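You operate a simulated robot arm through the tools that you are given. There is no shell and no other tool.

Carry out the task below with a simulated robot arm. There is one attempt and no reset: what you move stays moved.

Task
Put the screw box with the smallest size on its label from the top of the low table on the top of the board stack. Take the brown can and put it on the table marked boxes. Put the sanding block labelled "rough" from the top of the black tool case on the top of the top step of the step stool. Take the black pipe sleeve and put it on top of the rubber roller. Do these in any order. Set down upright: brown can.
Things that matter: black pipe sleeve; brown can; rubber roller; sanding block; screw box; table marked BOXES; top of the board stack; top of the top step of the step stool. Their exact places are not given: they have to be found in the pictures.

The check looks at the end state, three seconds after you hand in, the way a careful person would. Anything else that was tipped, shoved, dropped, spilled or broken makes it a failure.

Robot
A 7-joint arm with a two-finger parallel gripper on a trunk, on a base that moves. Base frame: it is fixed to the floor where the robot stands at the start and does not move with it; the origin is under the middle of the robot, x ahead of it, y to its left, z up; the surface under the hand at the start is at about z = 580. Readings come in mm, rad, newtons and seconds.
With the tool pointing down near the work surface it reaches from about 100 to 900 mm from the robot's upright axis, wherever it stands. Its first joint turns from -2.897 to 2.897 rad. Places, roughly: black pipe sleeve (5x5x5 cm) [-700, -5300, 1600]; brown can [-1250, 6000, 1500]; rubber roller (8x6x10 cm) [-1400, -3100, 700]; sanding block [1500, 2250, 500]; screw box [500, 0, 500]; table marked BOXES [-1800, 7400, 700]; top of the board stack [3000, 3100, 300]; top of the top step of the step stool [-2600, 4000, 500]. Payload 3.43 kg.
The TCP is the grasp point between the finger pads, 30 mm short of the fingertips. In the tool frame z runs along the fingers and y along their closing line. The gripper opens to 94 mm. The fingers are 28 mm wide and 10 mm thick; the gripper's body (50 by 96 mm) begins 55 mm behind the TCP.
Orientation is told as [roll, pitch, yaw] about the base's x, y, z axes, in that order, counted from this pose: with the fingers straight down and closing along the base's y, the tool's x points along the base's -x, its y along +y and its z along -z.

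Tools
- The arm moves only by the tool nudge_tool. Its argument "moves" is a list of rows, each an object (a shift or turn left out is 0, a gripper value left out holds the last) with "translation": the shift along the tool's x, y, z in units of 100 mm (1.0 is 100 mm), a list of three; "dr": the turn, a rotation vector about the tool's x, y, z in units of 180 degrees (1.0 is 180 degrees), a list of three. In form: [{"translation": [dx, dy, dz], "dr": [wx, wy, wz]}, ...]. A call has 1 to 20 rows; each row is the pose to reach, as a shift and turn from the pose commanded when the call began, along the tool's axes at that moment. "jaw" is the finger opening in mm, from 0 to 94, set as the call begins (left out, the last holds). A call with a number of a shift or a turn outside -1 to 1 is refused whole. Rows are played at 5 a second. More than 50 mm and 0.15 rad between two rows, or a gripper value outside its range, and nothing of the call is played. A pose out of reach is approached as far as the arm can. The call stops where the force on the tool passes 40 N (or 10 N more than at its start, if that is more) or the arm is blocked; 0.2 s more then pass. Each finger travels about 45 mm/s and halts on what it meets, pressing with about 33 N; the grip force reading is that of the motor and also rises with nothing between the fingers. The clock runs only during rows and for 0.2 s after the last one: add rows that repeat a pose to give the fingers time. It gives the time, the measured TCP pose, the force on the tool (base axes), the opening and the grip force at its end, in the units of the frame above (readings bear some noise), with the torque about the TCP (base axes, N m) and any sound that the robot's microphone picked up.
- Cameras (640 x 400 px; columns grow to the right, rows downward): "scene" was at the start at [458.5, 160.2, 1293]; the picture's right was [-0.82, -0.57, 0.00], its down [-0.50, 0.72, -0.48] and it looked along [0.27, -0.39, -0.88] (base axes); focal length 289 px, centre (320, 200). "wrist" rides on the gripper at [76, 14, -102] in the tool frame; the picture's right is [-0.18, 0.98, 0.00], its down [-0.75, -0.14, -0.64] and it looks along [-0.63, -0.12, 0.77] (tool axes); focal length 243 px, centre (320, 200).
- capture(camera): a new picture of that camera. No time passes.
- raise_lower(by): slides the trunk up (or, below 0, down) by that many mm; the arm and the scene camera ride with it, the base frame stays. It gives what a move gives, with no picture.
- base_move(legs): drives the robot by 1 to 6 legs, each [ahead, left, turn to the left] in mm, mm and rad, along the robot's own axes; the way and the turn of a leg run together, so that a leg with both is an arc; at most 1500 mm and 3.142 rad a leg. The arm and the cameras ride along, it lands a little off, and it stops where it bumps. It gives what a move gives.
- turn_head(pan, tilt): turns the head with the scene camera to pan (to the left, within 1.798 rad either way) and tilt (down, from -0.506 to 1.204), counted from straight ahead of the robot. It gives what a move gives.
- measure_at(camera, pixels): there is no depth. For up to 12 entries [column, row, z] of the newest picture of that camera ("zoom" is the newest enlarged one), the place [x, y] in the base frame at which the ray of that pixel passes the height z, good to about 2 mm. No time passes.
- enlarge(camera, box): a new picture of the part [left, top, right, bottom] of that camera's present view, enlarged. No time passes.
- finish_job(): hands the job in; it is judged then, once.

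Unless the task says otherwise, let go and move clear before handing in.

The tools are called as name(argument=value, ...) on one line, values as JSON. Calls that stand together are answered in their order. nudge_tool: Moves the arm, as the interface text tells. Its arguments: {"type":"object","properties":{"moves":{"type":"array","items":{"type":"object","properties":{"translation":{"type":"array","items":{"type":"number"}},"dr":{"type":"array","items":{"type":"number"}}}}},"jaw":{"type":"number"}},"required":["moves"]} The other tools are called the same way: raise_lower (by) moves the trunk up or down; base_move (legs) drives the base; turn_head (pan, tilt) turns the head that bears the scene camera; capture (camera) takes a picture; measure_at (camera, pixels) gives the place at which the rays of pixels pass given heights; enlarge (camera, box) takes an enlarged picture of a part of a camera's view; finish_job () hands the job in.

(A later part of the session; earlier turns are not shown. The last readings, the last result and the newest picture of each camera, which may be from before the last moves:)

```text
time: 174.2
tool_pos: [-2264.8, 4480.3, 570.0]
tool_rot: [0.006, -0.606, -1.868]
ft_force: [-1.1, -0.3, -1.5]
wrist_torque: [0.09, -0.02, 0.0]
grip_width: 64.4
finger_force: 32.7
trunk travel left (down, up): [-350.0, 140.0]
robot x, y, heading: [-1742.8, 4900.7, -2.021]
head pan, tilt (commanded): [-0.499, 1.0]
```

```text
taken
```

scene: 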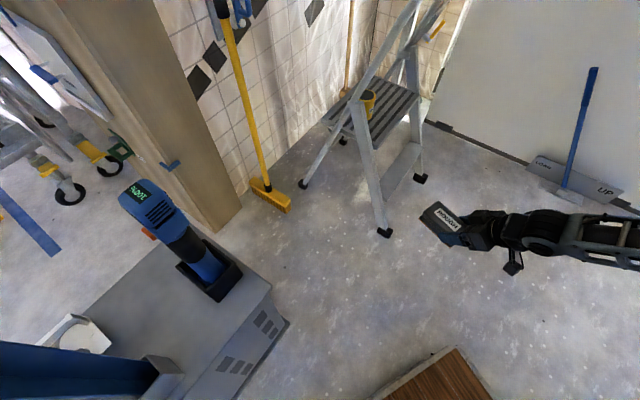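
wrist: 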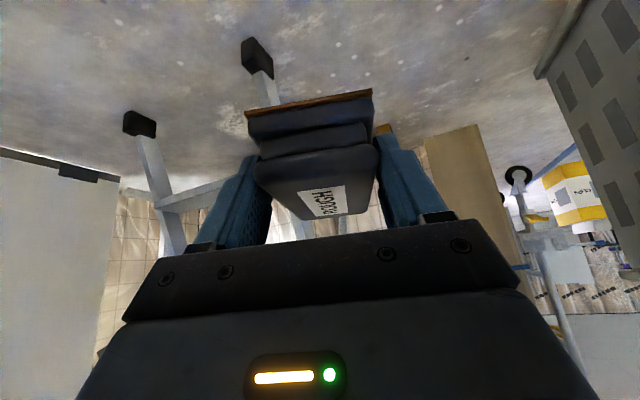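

Next I'll retract the hand 100 mm, turn the base by +0.3 rad so the block lines up with the plate, and then slide sideways in front of the stool.

nudge_tool(moves=[{"translation": [0.41, 0, -0.285]}, {"translation": [0.82, 0, -0.57]}])

base_move(legs=[[0, 0, 0.3]])

turn_head(pan=-0.6, tilt=0.8)

capture(camera="scene")

```text
time: 174.8
tool_pos: [-2232.0, 4575.9, 571.8]
tool_rot: [0.008, -0.607, -1.868]
ft_force: [0.4, -0.2, -0.6]
wrist_torque: [0.01, -0.02, 0.01]
grip_width: 64.5
finger_force: 33.1
trunk travel left (down, up): [-350.0, 140.0]
robot x, y, heading: [-1748.6, 4904.7, -2.016]
head pan, tilt (commanded): [-0.499, 1.0]
```

```text
time: 176.1
tool_pos: [-2114.5, 4446.9, 572.1]
tool_rot: [0.003, -0.607, -1.569]
ft_force: [-0.6, -0.5, -1.9]
wrist_torque: [0.05, -0.01, 0.02]
grip_width: 64.4
finger_force: 32.8
trunk travel left (down, up): [-350.0, 140.0]
robot x, y, heading: [-1746.7, 4902.8, -1.721]
head pan, tilt (commanded): [-0.499, 1.0]
```

```text
time: 176.9
tool_pos: [-2115.2, 4447.2, 571.6]
tool_rot: [0.006, -0.607, -1.568]
ft_force: [-0.9, -0.3, -1.8]
wrist_torque: [0.06, -0.01, 0.03]
grip_width: 64.3
finger_force: 33.1
trunk travel left (down, up): [-350.0, 140.0]
robot x, y, heading: [-1747.1, 4904.8, -1.721]
head pan, tilt (commanded): [-0.6, 0.799]
```

```text
taken
```

scene: 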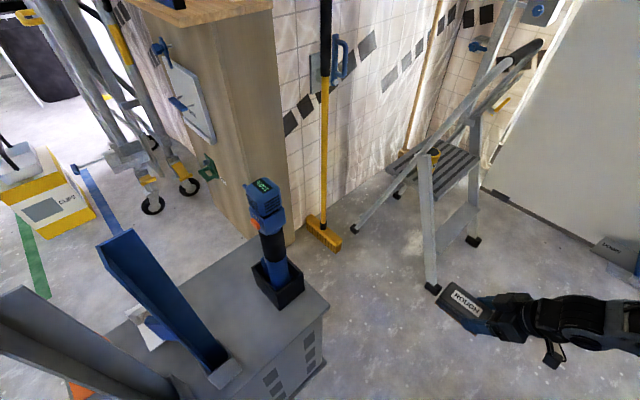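

The path to the right is clear. I'll slide right 550 mm so the hand is in front of the stool.

base_move(legs=[[0, -550, 0]])

turn_head(pan=-0.35, tilt=0.8)

capture(camera="scene")

capture(camera="wrist")

```text
time: 180.0
tool_pos: [-2659.4, 4533.6, 570.8]
tool_rot: [0.005, -0.608, -1.573]
ft_force: [-0.4, -0.4, -1.5]
wrist_torque: [0.03, -0.01, 0.02]
grip_width: 64.3
finger_force: 32.9
trunk travel left (down, up): [-350.0, 140.0]
robot x, y, heading: [-2287.8, 4987.6, -1.726]
head pan, tilt (commanded): [-0.6, 0.799]
```

```text
time: 180.8
tool_pos: [-2657.8, 4531.6, 570.4]
tool_rot: [0.004, -0.607, -1.574]
ft_force: [0.1, -0.6, -1.4]
wrist_torque: [0.05, 0.02, -0.02]
grip_width: 64.5
finger_force: 32.9
trunk travel left (down, up): [-350.0, 140.0]
robot x, y, heading: [-2286.3, 4988.0, -1.725]
head pan, tilt (commanded): [-0.351, 0.799]
```

```text
taken
```

scene: 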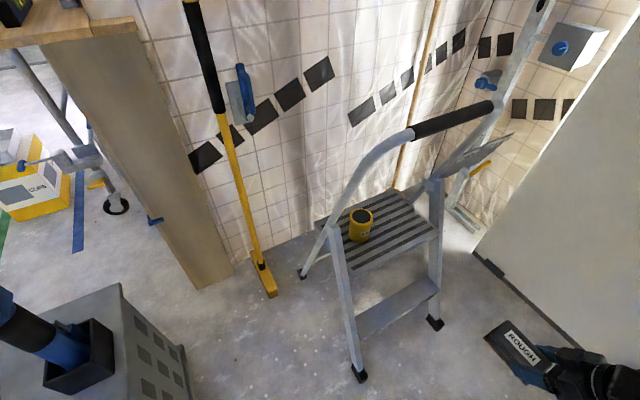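

```text
taken
```

wrist: 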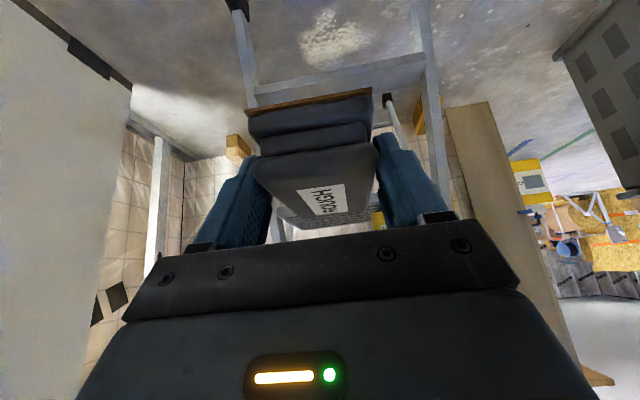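

This is an excellent front view of the stool with its open front. I'll enlarge it and measure plate, pot, uprights and grip bar.

enlarge(camera="scene", box=[300, 90, 540, 280])

measure_at(camera="scene", pixels=[[351, 276, 475], [440, 234, 475], [398, 190, 475], [318, 225, 475], [360, 242, 475], [363, 217, 550], [412, 133, 950], [492, 106, 950], [433, 185, 600], [331, 230, 580]])

```text
2.11 times, centred on (420, 185) of scene
```

zoom: 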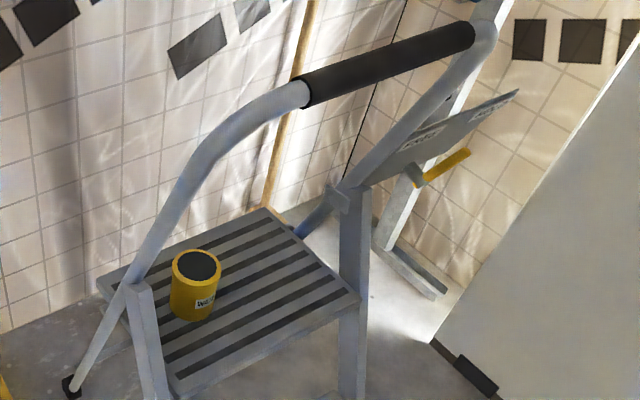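

```text
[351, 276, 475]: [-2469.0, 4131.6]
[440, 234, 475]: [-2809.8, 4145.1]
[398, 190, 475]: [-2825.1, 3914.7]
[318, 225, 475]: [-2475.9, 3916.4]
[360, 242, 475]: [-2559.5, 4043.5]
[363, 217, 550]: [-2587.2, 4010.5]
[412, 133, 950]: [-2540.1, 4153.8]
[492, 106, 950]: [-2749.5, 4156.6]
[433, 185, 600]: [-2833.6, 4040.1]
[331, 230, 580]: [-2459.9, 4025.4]
```

The uprights stay at x≈-2465 and -2820 before bending inward near the top, so there's about 320 mm of width. The pot is at about (-2577,4012), r≈36. I'll aim for block centre (-2712,4030), and drive ahead about 275 mm so the deck stays short of the stool's feet.

base_move(legs=[[275, -9, 0]])

turn_head(pan=-0.35, tilt=1.0)

capture(camera="scene")

capture(camera="wrist")

```text
time: 182.7
tool_pos: [-2708.7, 4259.9, 571.4]
tool_rot: [0.007, -0.607, -1.574]
ft_force: [0.0, 0.2, -2.2]
wrist_torque: [0.08, 0.04, -0.01]
grip_width: 64.2
finger_force: 32.8
trunk travel left (down, up): [-350.0, 140.0]
robot x, y, heading: [-2339.6, 4713.7, -1.724]
head pan, tilt (commanded): [-0.351, 0.799]
```

```text
time: 183.5
tool_pos: [-2709.4, 4259.6, 571.3]
tool_rot: [0.004, -0.61, -1.573]
ft_force: [0.0, 0.6, -1.1]
wrist_torque: [0.04, -0.01, 0.0]
grip_width: 64.4
finger_force: 32.9
trunk travel left (down, up): [-350.0, 140.0]
robot x, y, heading: [-2336.1, 4718.4, -1.726]
head pan, tilt (commanded): [-0.351, 1.0]
```

```text
taken
```

scene: 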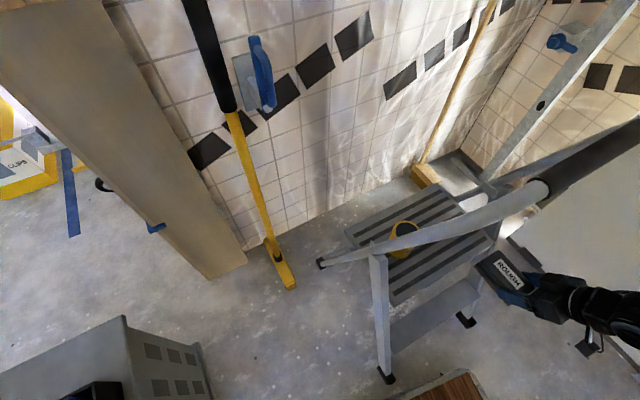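

```text
taken
```

wrist: 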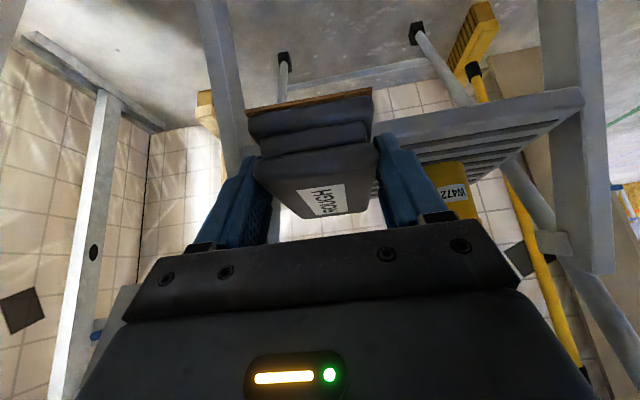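

The block is lined up between the far leg and the pot, which shows as "W472" at right in the wrist view. I'll extend the hand forward 100 mm at constant height and check.

nudge_tool(moves=[{"translation": [-0.27, 0, 0.19]}, {"translation": [-0.54, 0, 0.378]}, {"translation": [-0.82, 0, 0.573]}])

capture(camera="wrist")

enlarge(camera="scene", box=[340, 170, 640, 380])

```text
time: 184.3
tool_pos: [-2708.5, 4158.4, 570.4]
tool_rot: [0.006, -0.608, -1.573]
ft_force: [-0.8, 1.1, -0.6]
wrist_torque: [0.1, 0.02, 0.02]
grip_width: 64.1
finger_force: 32.9
trunk travel left (down, up): [-350.0, 140.0]
robot x, y, heading: [-2336.7, 4715.7, -1.724]
head pan, tilt (commanded): [-0.351, 1.0]
```

```text
taken
```

wrist: 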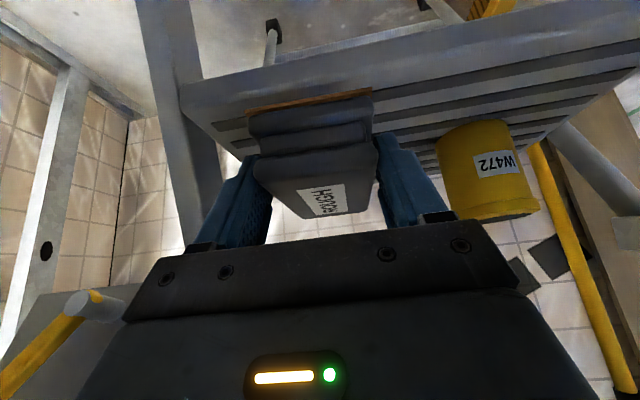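

```text
1.90 times, centred on (490, 275) of scene
```

zoom: 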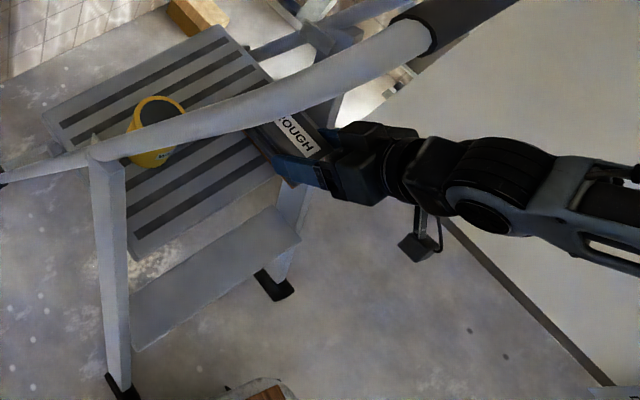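

It passes cleanly beneath the rail with room on both sides. I'll extend the remaining 97 mm.

nudge_tool(moves=[{"translation": [-0.27, 0, 0.19]}, {"translation": [-0.54, 0, 0.378]}, {"translation": [-0.795, 0, 0.556]}])

capture(camera="wrist")

enlarge(camera="scene", box=[340, 170, 640, 380])

```text
time: 185.1
tool_pos: [-2709.7, 4062.9, 571.7]
tool_rot: [0.004, -0.607, -1.575]
ft_force: [0.7, 0.3, -1.2]
wrist_torque: [0.08, 0.0, 0.01]
grip_width: 64.3
finger_force: 32.8
trunk travel left (down, up): [-350.0, 140.0]
robot x, y, heading: [-2341.0, 4718.1, -1.725]
head pan, tilt (commanded): [-0.351, 1.0]
```

```text
taken
```

wrist: 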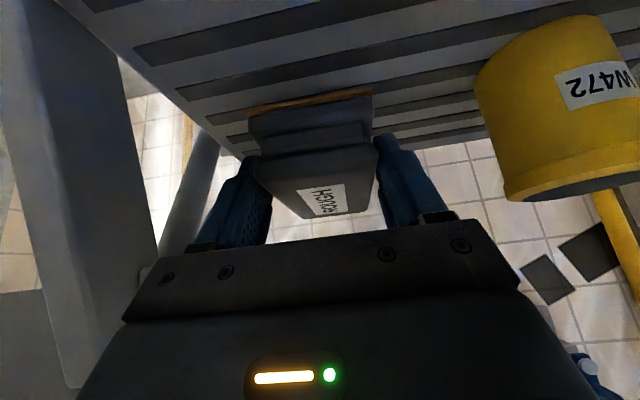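

```text
1.90 times, centred on (490, 275) of scene
```

zoom: 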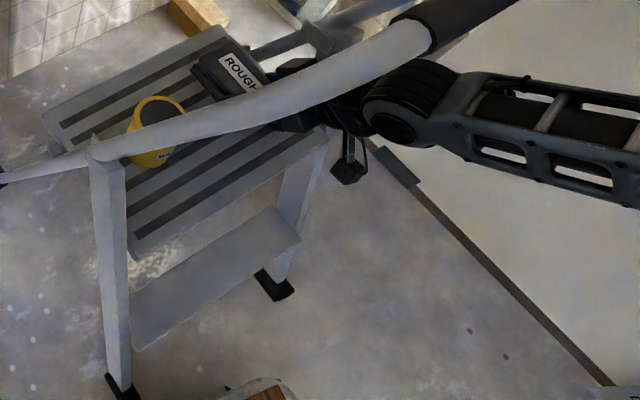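

The block is centred over the plate between the pot and the far leg. I'll lower 42 mm, then creep to contact.

nudge_tool(moves=[{"translation": [0.12, 0, 0.173]}, {"translation": [0.24, 0, 0.345]}])

nudge_tool(moves=[{"translation": [0.017, 0, 0.025]}, {"translation": [0.034, 0, 0.049]}])

nudge_tool(moves=[{"translation": [0.011, 0, 0.016]}, {"translation": [0.023, 0, 0.033]}])

capture(camera="wrist")

```text
time: 185.7
tool_pos: [-2710.0, 4061.9, 533.0]
tool_rot: [0.007, -0.615, -1.573]
ft_force: [3.1, 3.7, 36.0]
wrist_torque: [-0.08, 0.11, -0.32]
grip_width: 64.9
finger_force: 33.2
trunk travel left (down, up): [-350.0, 140.0]
robot x, y, heading: [-2336.3, 4714.3, -1.724]
head pan, tilt (commanded): [-0.351, 1.0]
```

```text
time: 186.2
tool_pos: [-2708.8, 4061.8, 525.7]
tool_rot: [0.005, -0.614, -1.572]
ft_force: [2.0, 3.3, 19.3]
wrist_torque: [-0.01, 0.63, -0.2]
grip_width: 64.2
finger_force: 33.1
trunk travel left (down, up): [-350.0, 140.0]
robot x, y, heading: [-2335.3, 4713.5, -1.722]
head pan, tilt (commanded): [-0.351, 1.0]
stopped in row 2: the force on the tool passed its limit at 88 N (the readings are from after the stop); the commanded pose is now the measured one
```

```text
time: 186.7
tool_pos: [-2710.3, 4059.6, 526.9]
tool_rot: [0.003, -0.619, -1.57]
ft_force: [2.7, 2.3, 16.2]
wrist_torque: [-0.03, 0.49, -0.16]
grip_width: 64.3
finger_force: 32.9
trunk travel left (down, up): [-350.0, 140.0]
robot x, y, heading: [-2339.1, 4711.8, -1.721]
head pan, tilt (commanded): [-0.351, 1.0]
stopped in row 2: the force on the tool passed its limit at 44 N (the readings are from after the stop); the commanded pose is now the measured one
```

```text
taken
```

wrist: 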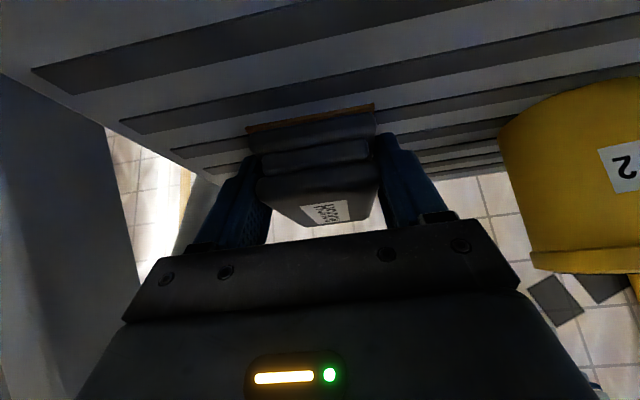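

It's in contact with the plate at about z≈527–533. I'll ease up 3 mm and open the fingers a little at a time.

nudge_tool(moves=[{"translation": [-0.017, 0, -0.025]}])

nudge_tool(moves=[{}, {}, {}, {}], jaw=84)

capture(camera="wrist")

capture(camera="scene")

```text
time: 187.1
tool_pos: [-2709.2, 4061.2, 527.9]
tool_rot: [0.003, -0.615, -1.572]
ft_force: [0.0, -0.8, 3.0]
wrist_torque: [-0.35, 0.17, -0.04]
grip_width: 64.3
finger_force: 33.6
trunk travel left (down, up): [-350.0, 140.0]
robot x, y, heading: [-2341.4, 4714.1, -1.727]
head pan, tilt (commanded): [-0.351, 1.0]
```

```text
time: 188.1
tool_pos: [-2709.2, 4060.6, 529.0]
tool_rot: [0.003, -0.615, -1.572]
ft_force: [0.3, -1.2, 0.2]
wrist_torque: [-0.01, 0.01, 0.0]
grip_width: 84.0
finger_force: 0.1
trunk travel left (down, up): [-350.0, 140.0]
robot x, y, heading: [-2339.2, 4715.9, -1.723]
head pan, tilt (commanded): [-0.351, 1.0]
```

```text
taken
```

wrist: 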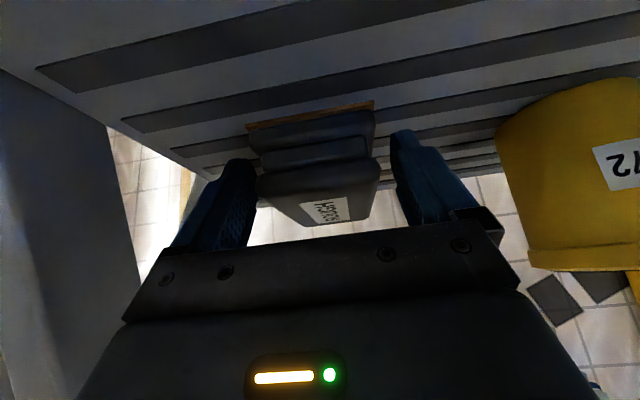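

```text
taken
```

scene: 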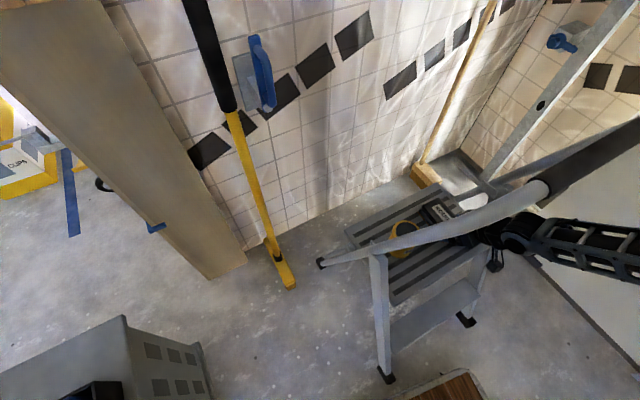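

Released, and the block sits flat on the step. I'll withdraw along the tool axis, then straight back out under the rail.

nudge_tool(moves=[{"translation": [0, 0, -0.25]}, {"translation": [0, 0, -0.5]}, {"translation": [0.3, 0, -0.71]}, {"translation": [0.6, 0, -0.92]}])

nudge_tool(moves=[{"translation": [0.33, 0, -0.23]}, {"translation": [0.66, 0, -0.46]}, {"translation": [0.98, 0, -0.69]}])

capture(camera="scene")

capture(camera="wrist")

```text
time: 189.1
tool_pos: [-2709.4, 4161.0, 569.2]
tool_rot: [0.003, -0.616, -1.568]
ft_force: [0.9, 0.2, 0.4]
wrist_torque: [0.0, 0.01, 0.03]
grip_width: 84.1
finger_force: 0.0
trunk travel left (down, up): [-350.0, 140.0]
robot x, y, heading: [-2336.9, 4713.6, -1.722]
head pan, tilt (commanded): [-0.351, 1.0]
```

```text
time: 189.9
tool_pos: [-2709.6, 4283.3, 568.2]
tool_rot: [0.002, -0.615, -1.57]
ft_force: [0.4, -0.1, -0.6]
wrist_torque: [0.0, 0.03, 0.0]
grip_width: 83.9
finger_force: 0.0
trunk travel left (down, up): [-350.0, 140.0]
robot x, y, heading: [-2337.8, 4715.1, -1.72]
head pan, tilt (commanded): [-0.351, 1.0]
```

```text
taken
```

scene: 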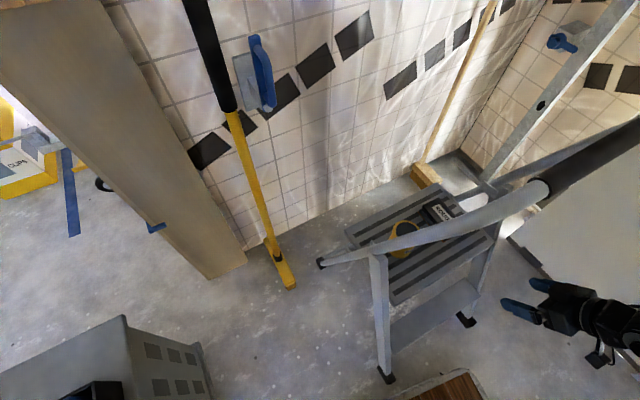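

```text
taken
```

wrist: 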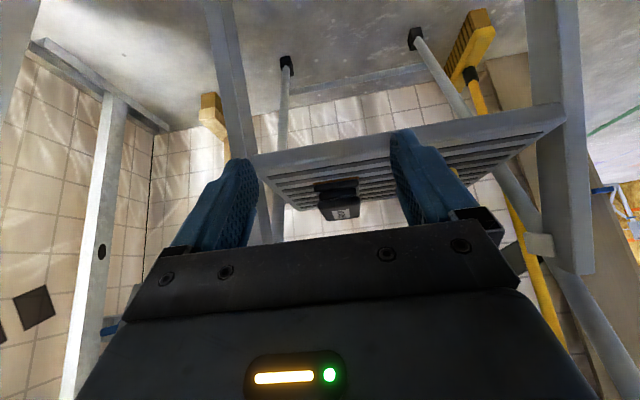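

The hand is clear. I'll enlarge to confirm the block lies flat and the pot is undisturbed.

enlarge(camera="scene", box=[330, 150, 530, 300])

enlarge(camera="wrist", box=[240, 110, 600, 240])

```text
2.67 times, centred on (430, 225) of scene
```

zoom: 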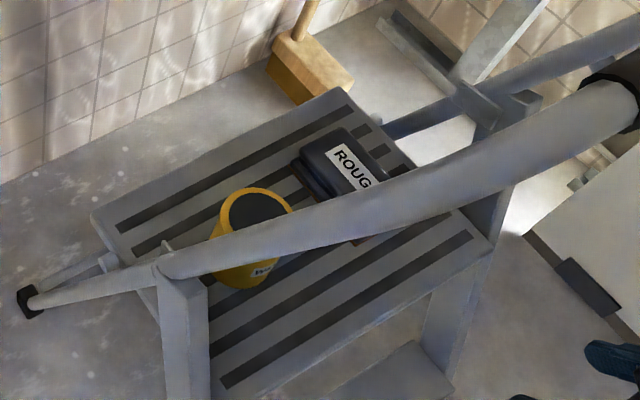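

```text
1.78 times, centred on (420, 175) of wrist
```

zoom: 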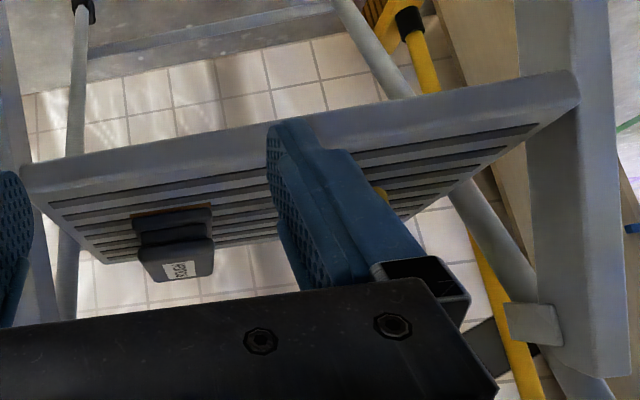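

The ROUGH block lies flat on the top step and the pot is undisturbed. Next is the brown can near (-1250,6000,1500): I'll back out and slide to open floor, then look for it.

base_move(legs=[[-290, 0, 0.15], [0, 1350, 0]])

turn_head(pan=1.79, tilt=0.1)

capture(camera="scene")

```text
time: 198.2
tool_pos: [-1270.2, 4509.0, 570.1]
tool_rot: [0.004, -0.615, -1.43]
ft_force: [-0.3, 0.1, 0.4]
wrist_torque: [0.01, 0.02, -0.02]
grip_width: 83.8
finger_force: 0.0
trunk travel left (down, up): [-350.0, 140.0]
robot x, y, heading: [-963.4, 4987.4, -1.587]
head pan, tilt (commanded): [-0.351, 1.0]
```

```text
time: 200.3
tool_pos: [-1271.1, 4508.2, 569.8]
tool_rot: [0.004, -0.615, -1.429]
ft_force: [-0.1, -0.6, 0.2]
wrist_torque: [0.03, 0.01, 0.0]
grip_width: 84.0
finger_force: 0.2
trunk travel left (down, up): [-350.0, 140.0]
robot x, y, heading: [-963.9, 4989.2, -1.586]
head pan, tilt (commanded): [1.791, 0.099]
```

```text
taken
```

scene: 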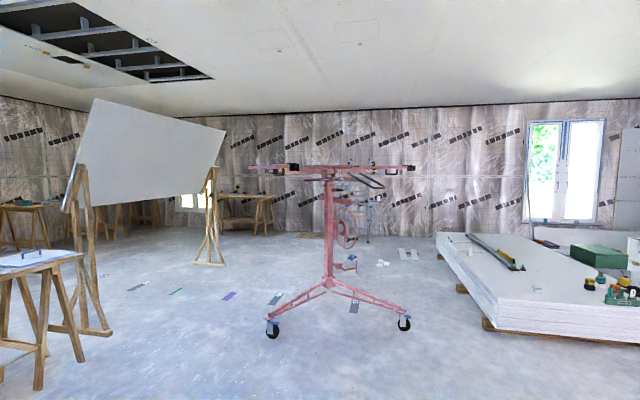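

measure_at(camera="scene", pixels=[[38, 388, 0], [108, 333, 0], [82, 360, 0], [272, 335, 0]])

base_move(legs=[[0, 0, 1.5]])

turn_head(pan=1.5, tilt=0.2)

capture(camera="scene")

```text
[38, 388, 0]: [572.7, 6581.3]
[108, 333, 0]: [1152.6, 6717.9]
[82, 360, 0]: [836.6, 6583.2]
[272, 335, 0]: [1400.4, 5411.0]
```

```text
time: 204.4
tool_pos: [-501.2, 4656.6, 569.4]
tool_rot: [0.004, -0.615, 0.081]
ft_force: [-0.1, -0.5, 0.7]
wrist_torque: [0.01, 0.0, 0.01]
grip_width: 83.8
finger_force: 0.0
trunk travel left (down, up): [-350.0, 140.0]
robot x, y, heading: [-964.4, 4991.4, -0.072]
head pan, tilt (commanded): [1.791, 0.099]
```

```text
time: 205.2
tool_pos: [-502.7, 4655.8, 568.9]
tool_rot: [0.004, -0.613, 0.082]
ft_force: [1.1, 0.2, 0.3]
wrist_torque: [-0.03, 0.01, -0.01]
grip_width: 84.1
finger_force: 0.1
trunk travel left (down, up): [-350.0, 140.0]
robot x, y, heading: [-967.1, 4992.1, -0.076]
head pan, tilt (commanded): [1.499, 0.201]
```

```text
taken
```

scene: 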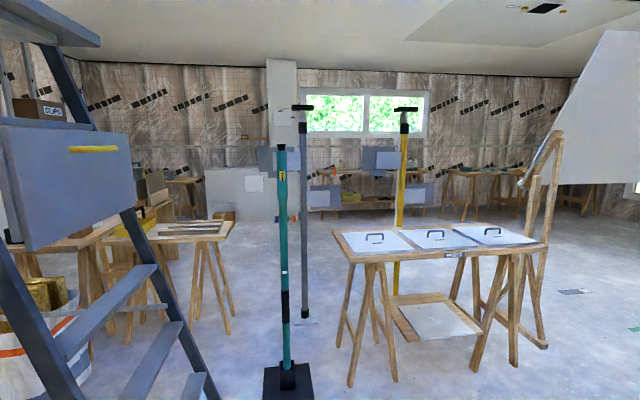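

A stepladder stands at left, and the trestle tables are ahead. I'll turn further left to see the ladder's tray and top.

base_move(legs=[[0, 0, 1.3]])

turn_head(pan=0.7, tilt=0.1)

capture(camera="scene")

```text
time: 208.7
tool_pos: [-513.3, 5339.0, 571.2]
tool_rot: [0.004, -0.614, 1.365]
ft_force: [0.1, -0.6, -0.6]
wrist_torque: [0.01, 0.03, -0.03]
grip_width: 84.0
finger_force: 0.1
trunk travel left (down, up): [-350.0, 140.0]
robot x, y, heading: [-963.4, 4991.0, 1.211]
head pan, tilt (commanded): [1.499, 0.201]
```

```text
time: 209.9
tool_pos: [-512.9, 5338.7, 569.6]
tool_rot: [0.003, -0.615, 1.366]
ft_force: [0.2, -0.1, 0.7]
wrist_torque: [0.03, -0.02, -0.03]
grip_width: 84.1
finger_force: 0.0
trunk travel left (down, up): [-350.0, 140.0]
robot x, y, heading: [-964.7, 4991.2, 1.213]
head pan, tilt (commanded): [0.7, 0.099]
```

```text
taken
```

scene: 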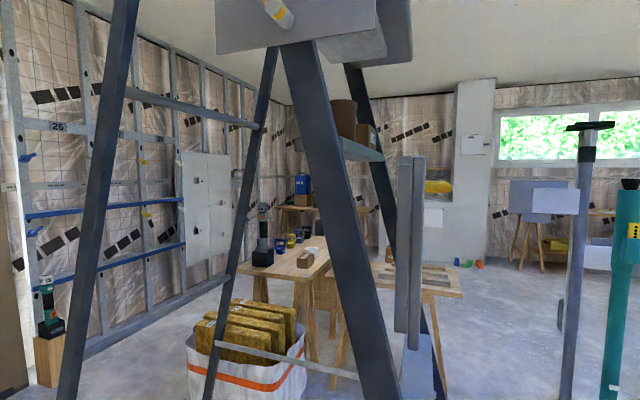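

The brown can is visible at (340,118) on a ladder tray, and I'm too close to see it all. I'll back off diagonally and raise the trunk for a better view.

base_move(legs=[[-330, -500, 0.2]])

raise_lower(by=135)

turn_head(pan=0.5, tilt=0.1)

capture(camera="scene")

```text
time: 213.2
tool_pos: [-193.0, 4972.9, 570.7]
tool_rot: [0.003, -0.615, 1.564]
ft_force: [-0.3, 0.0, -0.5]
wrist_torque: [0.0, 0.0, -0.02]
grip_width: 83.7
finger_force: 0.1
trunk travel left (down, up): [-350.0, 140.0]
robot x, y, heading: [-568.1, 4541.2, 1.41]
head pan, tilt (commanded): [0.7, 0.099]
```

```text
time: 214.9
tool_pos: [-194.7, 4974.0, 704.1]
tool_rot: [0.004, -0.616, 1.565]
ft_force: [0.0, -0.7, 0.1]
wrist_torque: [0.01, -0.05, -0.02]
grip_width: 84.2
finger_force: 0.0
trunk travel left (down, up): [-485.0, 5.0]
robot x, y, heading: [-573.4, 4543.4, 1.41]
head pan, tilt (commanded): [0.7, 0.099]
```

```text
time: 215.6
tool_pos: [-193.7, 4974.0, 704.2]
tool_rot: [0.003, -0.614, 1.567]
ft_force: [0.1, -1.2, 0.3]
wrist_torque: [0.01, 0.01, -0.02]
grip_width: 83.6
finger_force: 0.0
trunk travel left (down, up): [-485.0, 5.0]
robot x, y, heading: [-566.4, 4541.8, 1.414]
head pan, tilt (commanded): [0.499, 0.099]
```

```text
taken
```

scene: 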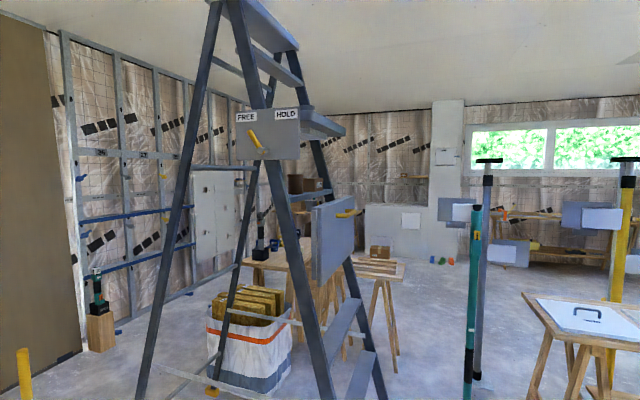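

I'll zoom in on the ladder: there's a FREE/HOLD lever box, a hanging panel, and the can near (295,183).

enlarge(camera="scene", box=[200, 80, 380, 300])

enlarge(camera="scene", box=[230, 90, 350, 210])

```text
1.82 times, centred on (290, 190) of scene
```

zoom: 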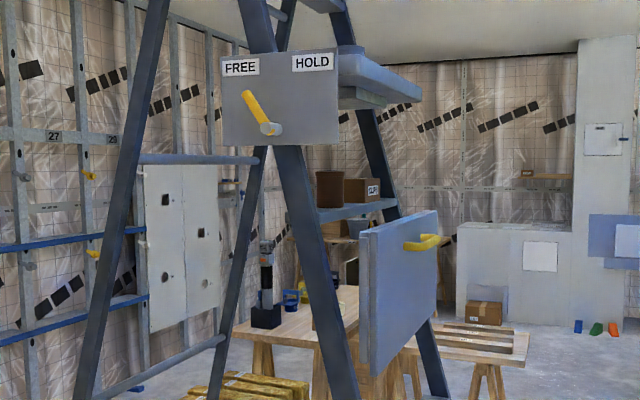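

```text
3.33 times, centred on (290, 150) of scene
```

zoom: 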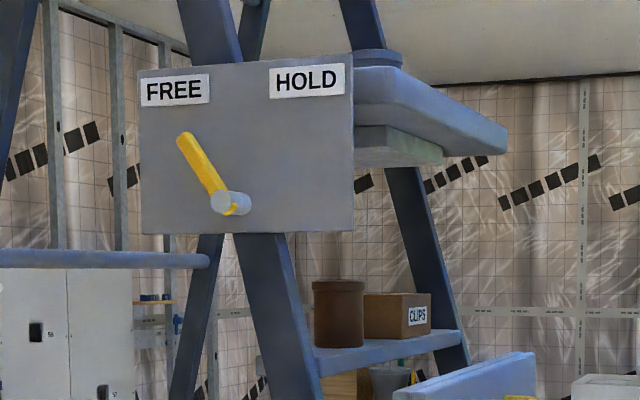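

The brown can is on a ladder step at about z≈1250–1350, next to a CLIPS box. The panel with the yellow handle hangs lower and doesn't block the can. I'll need a horizontal grasp, so I'll test the arm here in the open, first rotating the hand to point forward.

nudge_tool(moves=[{"dr": [0, -0.044, 0]}, {"dr": [0, -0.088, 0]}, {"dr": [0, -0.132, 0]}, {"dr": [0, -0.176, 0]}, {"dr": [0, -0.22, 0]}, {"dr": [0, -0.264, 0]}, {"dr": [0, -0.304, 0]}])

nudge_tool(moves=[{"translation": [-0.45, 0, 0]}, {"translation": [-0.9, 0, 0]}], jaw=94)

nudge_tool(moves=[{"translation": [-0.45, 0, 0]}, {"translation": [-0.9, 0, 0]}])

nudge_tool(moves=[{"translation": [-0.45, 0, 0]}, {"translation": [-0.9, 0, 0]}])

```text
time: 217.2
tool_pos: [-192.9, 4974.1, 704.5]
tool_rot: [1.854, -1.568, -0.287]
ft_force: [0.2, -1.0, -0.7]
wrist_torque: [0.0, 0.03, 0.03]
grip_width: 84.0
finger_force: 0.0
trunk travel left (down, up): [-485.0, 5.0]
robot x, y, heading: [-566.6, 4542.9, 1.415]
head pan, tilt (commanded): [0.499, 0.099]
```

```text
time: 218.0
tool_pos: [-233.8, 5034.2, 785.0]
tool_rot: [2.403, -1.496, -0.762]
ft_force: [0.2, 0.3, -0.8]
wrist_torque: [-0.01, -0.01, 0.03]
grip_width: 94.0
finger_force: 0.1
trunk travel left (down, up): [-485.0, 5.0]
robot x, y, heading: [-567.1, 4541.3, 1.415]
head pan, tilt (commanded): [0.499, 0.099]
stopped in row 2: the arm was blocked; the commanded pose is now the measured one
```

```text
time: 218.7
tool_pos: [-301.4, 5120.1, 873.5]
tool_rot: [2.527, -1.353, -0.768]
ft_force: [-0.8, 0.2, -0.7]
wrist_torque: [-0.02, -0.01, 0.0]
grip_width: 94.2
finger_force: 0.0
trunk travel left (down, up): [-485.0, 5.0]
robot x, y, heading: [-564.2, 4546.6, 1.419]
head pan, tilt (commanded): [0.499, 0.099]
stopped in row 2: the arm was blocked; the commanded pose is now the measured one
```

```text
time: 219.5
tool_pos: [-340.5, 5166.8, 970.4]
tool_rot: [2.581, -1.228, -0.739]
ft_force: [0.0, -0.3, -0.4]
wrist_torque: [-0.01, 0.0, 0.01]
grip_width: 93.7
finger_force: 0.1
trunk travel left (down, up): [-485.0, 5.0]
robot x, y, heading: [-569.2, 4540.2, 1.414]
head pan, tilt (commanded): [0.499, 0.099]
stopped in row 2: the arm was blocked; the commanded pose is now the measured one
```

The arm was blocked repeatedly and the pose drifted, probably from a self-contact. I'll look at the arm before moving any further.

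turn_head(pan=-0.6, tilt=0.7)

capture(camera="scene")

capture(camera="wrist")

```text
time: 220.8
tool_pos: [-340.5, 5166.2, 969.4]
tool_rot: [2.581, -1.228, -0.74]
ft_force: [0.3, 0.8, 0.3]
wrist_torque: [0.01, 0.02, 0.02]
grip_width: 94.0
finger_force: 0.0
trunk travel left (down, up): [-485.0, 5.0]
robot x, y, heading: [-565.7, 4544.7, 1.411]
head pan, tilt (commanded): [-0.6, 0.7]
```

```text
taken
```

scene: 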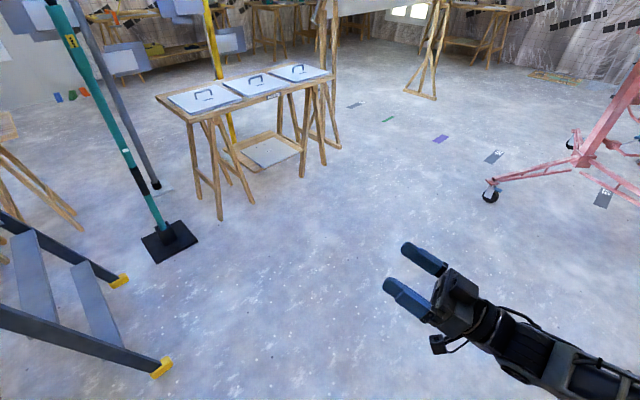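

```text
taken
```

wrist: 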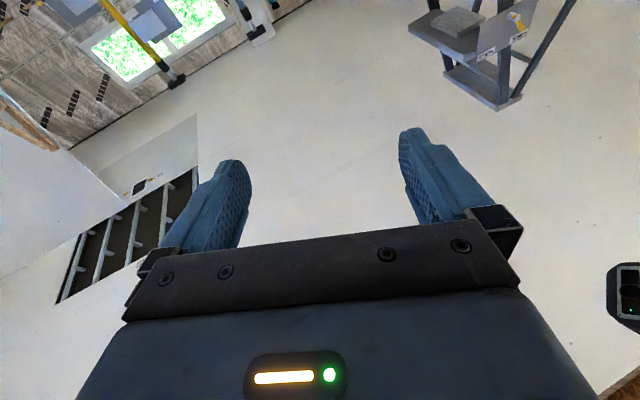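

The hand now points roughly forward and horizontal, in line with the forearm, so this was probably a joint-speed limit near a wrist singularity. I'll measure the ladder's yellow feet and nearby objects so I can choose an approach side.

measure_at(camera="scene", pixels=[[160, 376, 0], [118, 285, 0], [170, 245, 0], [218, 218, 0], [200, 190, 0], [305, 178, 0], [340, 148, 0], [490, 200, 0]])

turn_head(pan=0.3, tilt=0.3)

capture(camera="scene")

```text
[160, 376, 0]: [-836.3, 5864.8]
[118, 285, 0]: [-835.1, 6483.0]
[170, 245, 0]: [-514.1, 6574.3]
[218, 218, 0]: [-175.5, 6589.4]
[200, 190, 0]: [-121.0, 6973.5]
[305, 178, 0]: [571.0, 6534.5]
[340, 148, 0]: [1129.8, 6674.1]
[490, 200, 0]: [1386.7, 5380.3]
```

```text
time: 222.1
tool_pos: [-339.8, 5166.9, 970.1]
tool_rot: [2.581, -1.226, -0.741]
ft_force: [0.0, 0.5, -0.9]
wrist_torque: [-0.01, -0.01, 0.01]
grip_width: 94.0
finger_force: 0.0
trunk travel left (down, up): [-485.0, 5.0]
robot x, y, heading: [-563.0, 4543.3, 1.411]
head pan, tilt (commanded): [0.3, 0.3]
```

```text
taken
```

scene: 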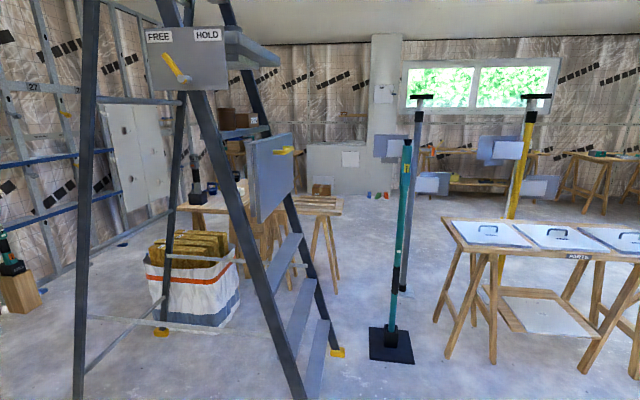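

The ladder's front feet are at (-836,5865) and (-835,6483), so its steps face +x, and I should approach from +x, facing -x. First I'll try rolling the hand so the wrist camera sits above it rather than below.

nudge_tool(moves=[{"dr": [0, 0, 0.045]}, {"dr": [0, 0, 0.09]}, {"dr": [0, 0, 0.135]}, {"dr": [0, 0, 0.18]}, {"dr": [0, 0, 0.225]}, {"dr": [0, 0, 0.27]}, {"dr": [0, 0, 0.315]}, {"dr": [0, 0, 0.36]}, {"dr": [0, 0, 0.405]}, {"dr": [0, 0, 0.45]}, {"dr": [0, 0, 0.5]}])

nudge_tool(moves=[{"dr": [0, 0, 0.045]}, {"dr": [0, 0, 0.09]}, {"dr": [0, 0, 0.135]}, {"dr": [0, 0, 0.18]}, {"dr": [0, 0, 0.225]}, {"dr": [0, 0, 0.27]}, {"dr": [0, 0, 0.315]}, {"dr": [0, 0, 0.36]}, {"dr": [0, 0, 0.405]}, {"dr": [0, 0, 0.45]}, {"dr": [0, 0, 0.5]}])

capture(camera="wrist")

```text
refused: row 11 steps farther than a row can; nothing moved
```

```text
refused: row 11 steps farther than a row can; nothing moved
```

```text
taken
```

wrist: 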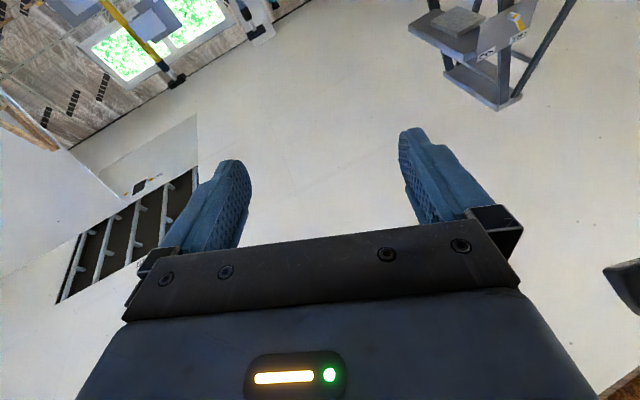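

The last row of each call was too big a step, so nothing moved. I'll retry with even steps.

nudge_tool(moves=[{"dr": [0, 0, 0.045]}, {"dr": [0, 0, 0.09]}, {"dr": [0, 0, 0.135]}, {"dr": [0, 0, 0.18]}, {"dr": [0, 0, 0.225]}, {"dr": [0, 0, 0.27]}, {"dr": [0, 0, 0.315]}, {"dr": [0, 0, 0.36]}, {"dr": [0, 0, 0.405]}, {"dr": [0, 0, 0.45]}, {"dr": [0, 0, 0.49]}])

capture(camera="wrist")

```text
time: 224.4
tool_pos: [-338.4, 5165.0, 969.8]
tool_rot: [1.86, 0.149, 0.284]
ft_force: [0.0, 0.1, -0.7]
wrist_torque: [0.0, -0.02, 0.01]
grip_width: 93.7
finger_force: 0.1
trunk travel left (down, up): [-485.0, 5.0]
robot x, y, heading: [-569.3, 4541.4, 1.419]
head pan, tilt (commanded): [0.3, 0.3]
```

```text
taken
```

wrist: 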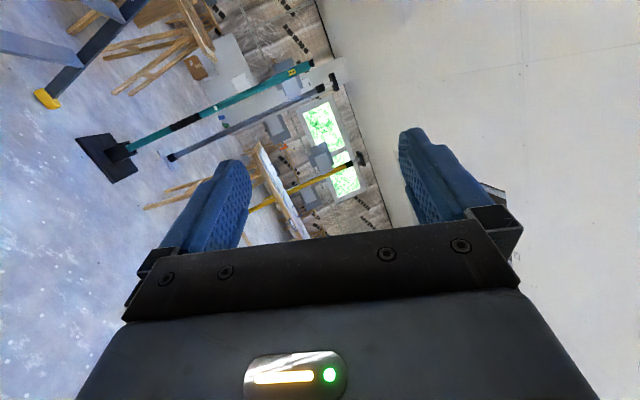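

That worked. I'll continue the second quarter turn.

nudge_tool(moves=[{"dr": [0, 0, 0.045]}, {"dr": [0, 0, 0.09]}, {"dr": [0, 0, 0.135]}, {"dr": [0, 0, 0.18]}, {"dr": [0, 0, 0.225]}, {"dr": [0, 0, 0.27]}, {"dr": [0, 0, 0.315]}, {"dr": [0, 0, 0.36]}, {"dr": [0, 0, 0.405]}, {"dr": [0, 0, 0.45]}, {"dr": [0, 0, 0.49]}])

capture(camera="wrist")

turn_head(pan=-0.4, tilt=0.7)

capture(camera="scene")

```text
time: 226.8
tool_pos: [-340.1, 5164.9, 968.9]
tool_rot: [-2.74, 1.261, 2.231]
ft_force: [-0.5, -0.1, 0.6]
wrist_torque: [-0.05, 0.0, 0.03]
grip_width: 93.8
finger_force: 0.1
trunk travel left (down, up): [-485.0, 5.0]
robot x, y, heading: [-566.2, 4540.8, 1.414]
head pan, tilt (commanded): [0.3, 0.3]
```

```text
taken
```

wrist: 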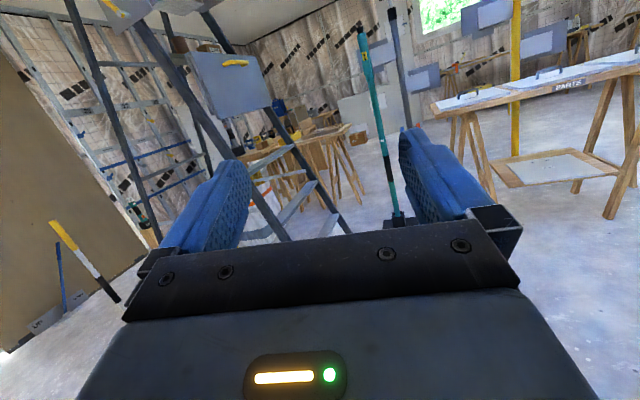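

```text
time: 227.9
tool_pos: [-338.0, 5164.5, 968.7]
tool_rot: [-2.748, 1.263, 2.221]
ft_force: [0.1, 0.2, 0.5]
wrist_torque: [-0.01, -0.04, -0.04]
grip_width: 93.8
finger_force: 0.0
trunk travel left (down, up): [-485.0, 5.0]
robot x, y, heading: [-570.0, 4540.2, 1.416]
head pan, tilt (commanded): [-0.4, 0.7]
```

```text
taken
```

scene: 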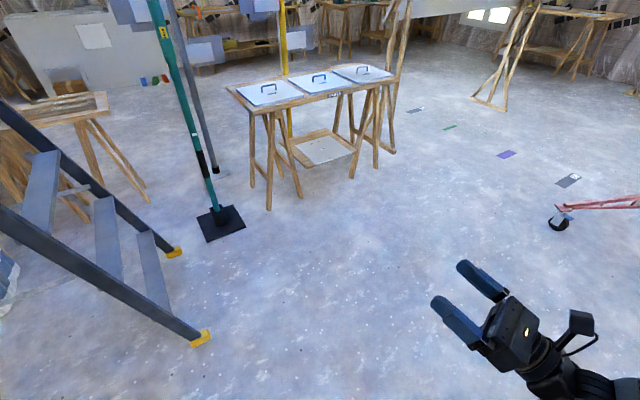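

The wrist camera is now on top with an upright view, and the ladder's panel shows at (230,80). I'll level the hand so it points straight ahead of the robot.

nudge_tool(moves=[{"dr": [-0.0327, -0.0203, -0.0141]}, {"dr": [-0.0654, -0.0406, -0.0281]}, {"dr": [-0.098, -0.0609, -0.0422]}, {"dr": [-0.1307, -0.0812, -0.0562]}])

nudge_tool(moves=[{"translation": [0.3, 0, 0]}, {"translation": [0.6, 0, 0]}, {"translation": [0.9, 0, 0]}])

nudge_tool(moves=[{"translation": [0.3, 0, 0]}, {"translation": [0.6, 0, 0]}, {"translation": [0.9, 0, 0]}])

```text
time: 228.9
tool_pos: [-419.6, 5197.5, 967.7]
tool_rot: [-2.665, 1.558, 2.163]
ft_force: [0.2, -0.1, 0.6]
wrist_torque: [0.02, 0.03, 0.02]
grip_width: 93.9
finger_force: 0.1
trunk travel left (down, up): [-485.0, 5.0]
robot x, y, heading: [-564.6, 4545.0, 1.412]
head pan, tilt (commanded): [-0.4, 0.7]
stopped in row 4: the arm was blocked; the commanded pose is now the measured one
```

```text
time: 229.7
tool_pos: [-419.0, 5195.2, 1057.4]
tool_rot: [-2.663, 1.56, 2.162]
ft_force: [1.0, -0.5, 1.4]
wrist_torque: [0.0, 0.01, -0.01]
grip_width: 93.8
finger_force: 0.2
trunk travel left (down, up): [-485.0, 5.0]
robot x, y, heading: [-562.8, 4545.2, 1.415]
head pan, tilt (commanded): [-0.4, 0.7]
```

```text
time: 230.5
tool_pos: [-417.8, 5195.2, 1147.6]
tool_rot: [-2.566, 1.558, 2.259]
ft_force: [-0.6, 0.4, -0.2]
wrist_torque: [0.01, 0.02, -0.01]
grip_width: 94.1
finger_force: 0.0
trunk travel left (down, up): [-485.0, 5.0]
robot x, y, heading: [-566.6, 4542.9, 1.417]
head pan, tilt (commanded): [-0.4, 0.7]
```

The hand is level and rising well, now at z≈1148. I'll test on up to about 1300.

nudge_tool(moves=[{"translation": [0.3, 0, 0]}, {"translation": [0.6, 0, 0]}, {"translation": [0.9, 0, 0]}])

nudge_tool(moves=[{"translation": [0.3, 0, 0]}, {"translation": [0.6, 0, 0]}, {"translation": [0.9, 0, 0]}])

capture(camera="scene")

capture(camera="wrist")

```text
time: 231.3
tool_pos: [-386.8, 5232.7, 1204.0]
tool_rot: [-2.626, 1.557, 2.202]
ft_force: [1.0, 0.4, 1.2]
wrist_torque: [-0.04, 0.01, 0.0]
grip_width: 94.1
finger_force: 0.0
out of reach, approached as far as the arm can: row 1, 2, 3
trunk travel left (down, up): [-485.0, 5.0]
robot x, y, heading: [-566.1, 4543.1, 1.413]
head pan, tilt (commanded): [-0.4, 0.7]
```

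```text
time: 232.1
tool_pos: [-359.7, 5260.9, 1279.0]
tool_rot: [-2.575, 1.559, 2.25]
ft_force: [-0.2, 0.2, 0.6]
wrist_torque: [0.0, 0.02, 0.03]
grip_width: 93.7
finger_force: 0.0
out of reach, approached as far as the arm can: row 1, 2, 3
trunk travel left (down, up): [-485.0, 5.0]
robot x, y, heading: [-565.3, 4543.7, 1.415]
head pan, tilt (commanded): [-0.4, 0.7]
```

```text
taken
```

scene: 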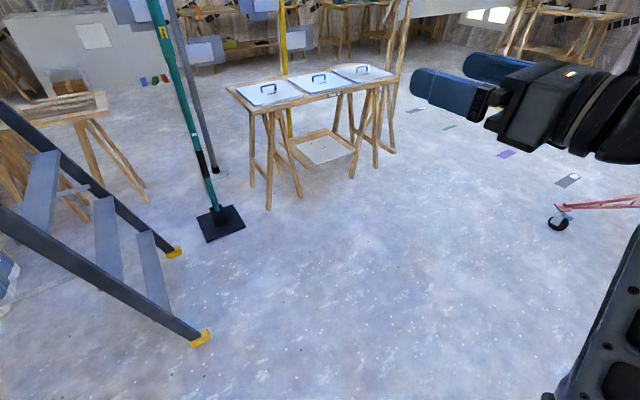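

```text
taken
```

wrist: 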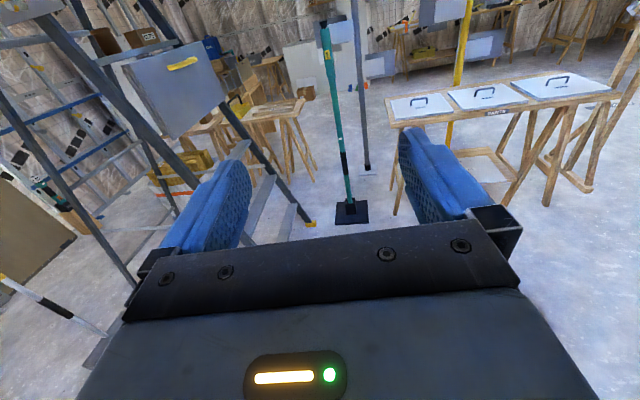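

The arm reaches z≈1279 when extended, and the can shows at (103,40) in the wrist view. I'll move the base to open floor in front of the ladder's step side, then turn to face it.

base_move(legs=[[1020, -370, 0], [0, 0, 1.2]])

turn_head(pan=0.1, tilt=0.2)

capture(camera="scene")

capture(camera="wrist")

```text
time: 240.7
tool_pos: [-641.3, 5940.9, 1278.6]
tool_rot: [-2.595, 1.559, -2.838]
ft_force: [0.3, -0.7, -0.2]
wrist_torque: [0.04, 0.0, -0.02]
grip_width: 94.0
finger_force: 0.0
trunk travel left (down, up): [-485.0, 5.0]
robot x, y, heading: [-42.6, 5494.8, 2.625]
head pan, tilt (commanded): [-0.4, 0.7]
```

```text
time: 241.6
tool_pos: [-641.7, 5940.2, 1279.2]
tool_rot: [-2.595, 1.56, -2.841]
ft_force: [0.4, 0.0, 0.4]
wrist_torque: [-0.04, 0.01, -0.01]
grip_width: 93.9
finger_force: 0.1
trunk travel left (down, up): [-485.0, 5.0]
robot x, y, heading: [-39.5, 5495.2, 2.629]
head pan, tilt (commanded): [0.099, 0.201]
```

```text
taken
```

scene: 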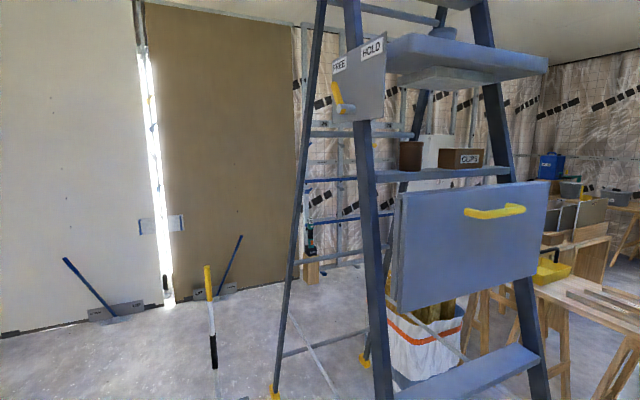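

```text
taken
```

wrist: 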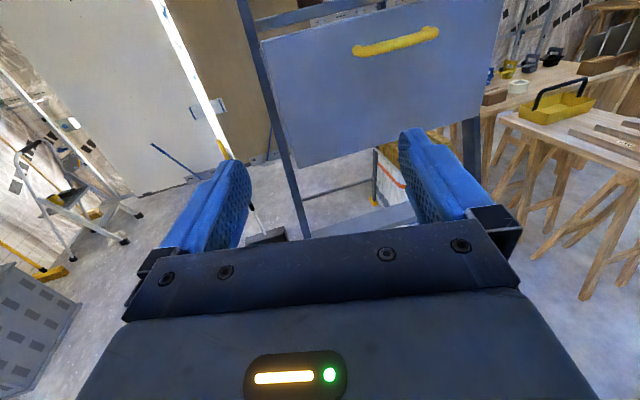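

The front view shows the can at (410,155) beside the CLIPS box, with open space above, and the panel hangs below the step. I'll enlarge for measuring.

enlarge(camera="scene", box=[330, 60, 550, 210])

enlarge(camera="scene", box=[380, 130, 460, 190])

```text
2.67 times, centred on (440, 135) of scene
```

zoom: 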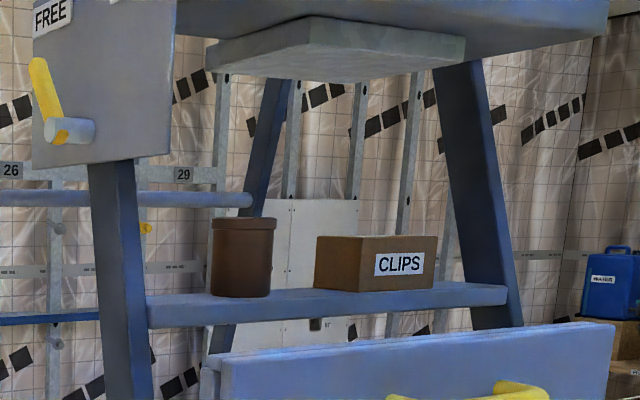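

```text
6.67 times, centred on (420, 160) of scene
```

zoom: 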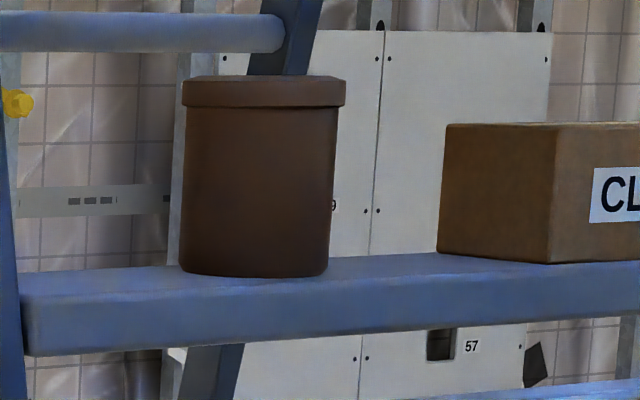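

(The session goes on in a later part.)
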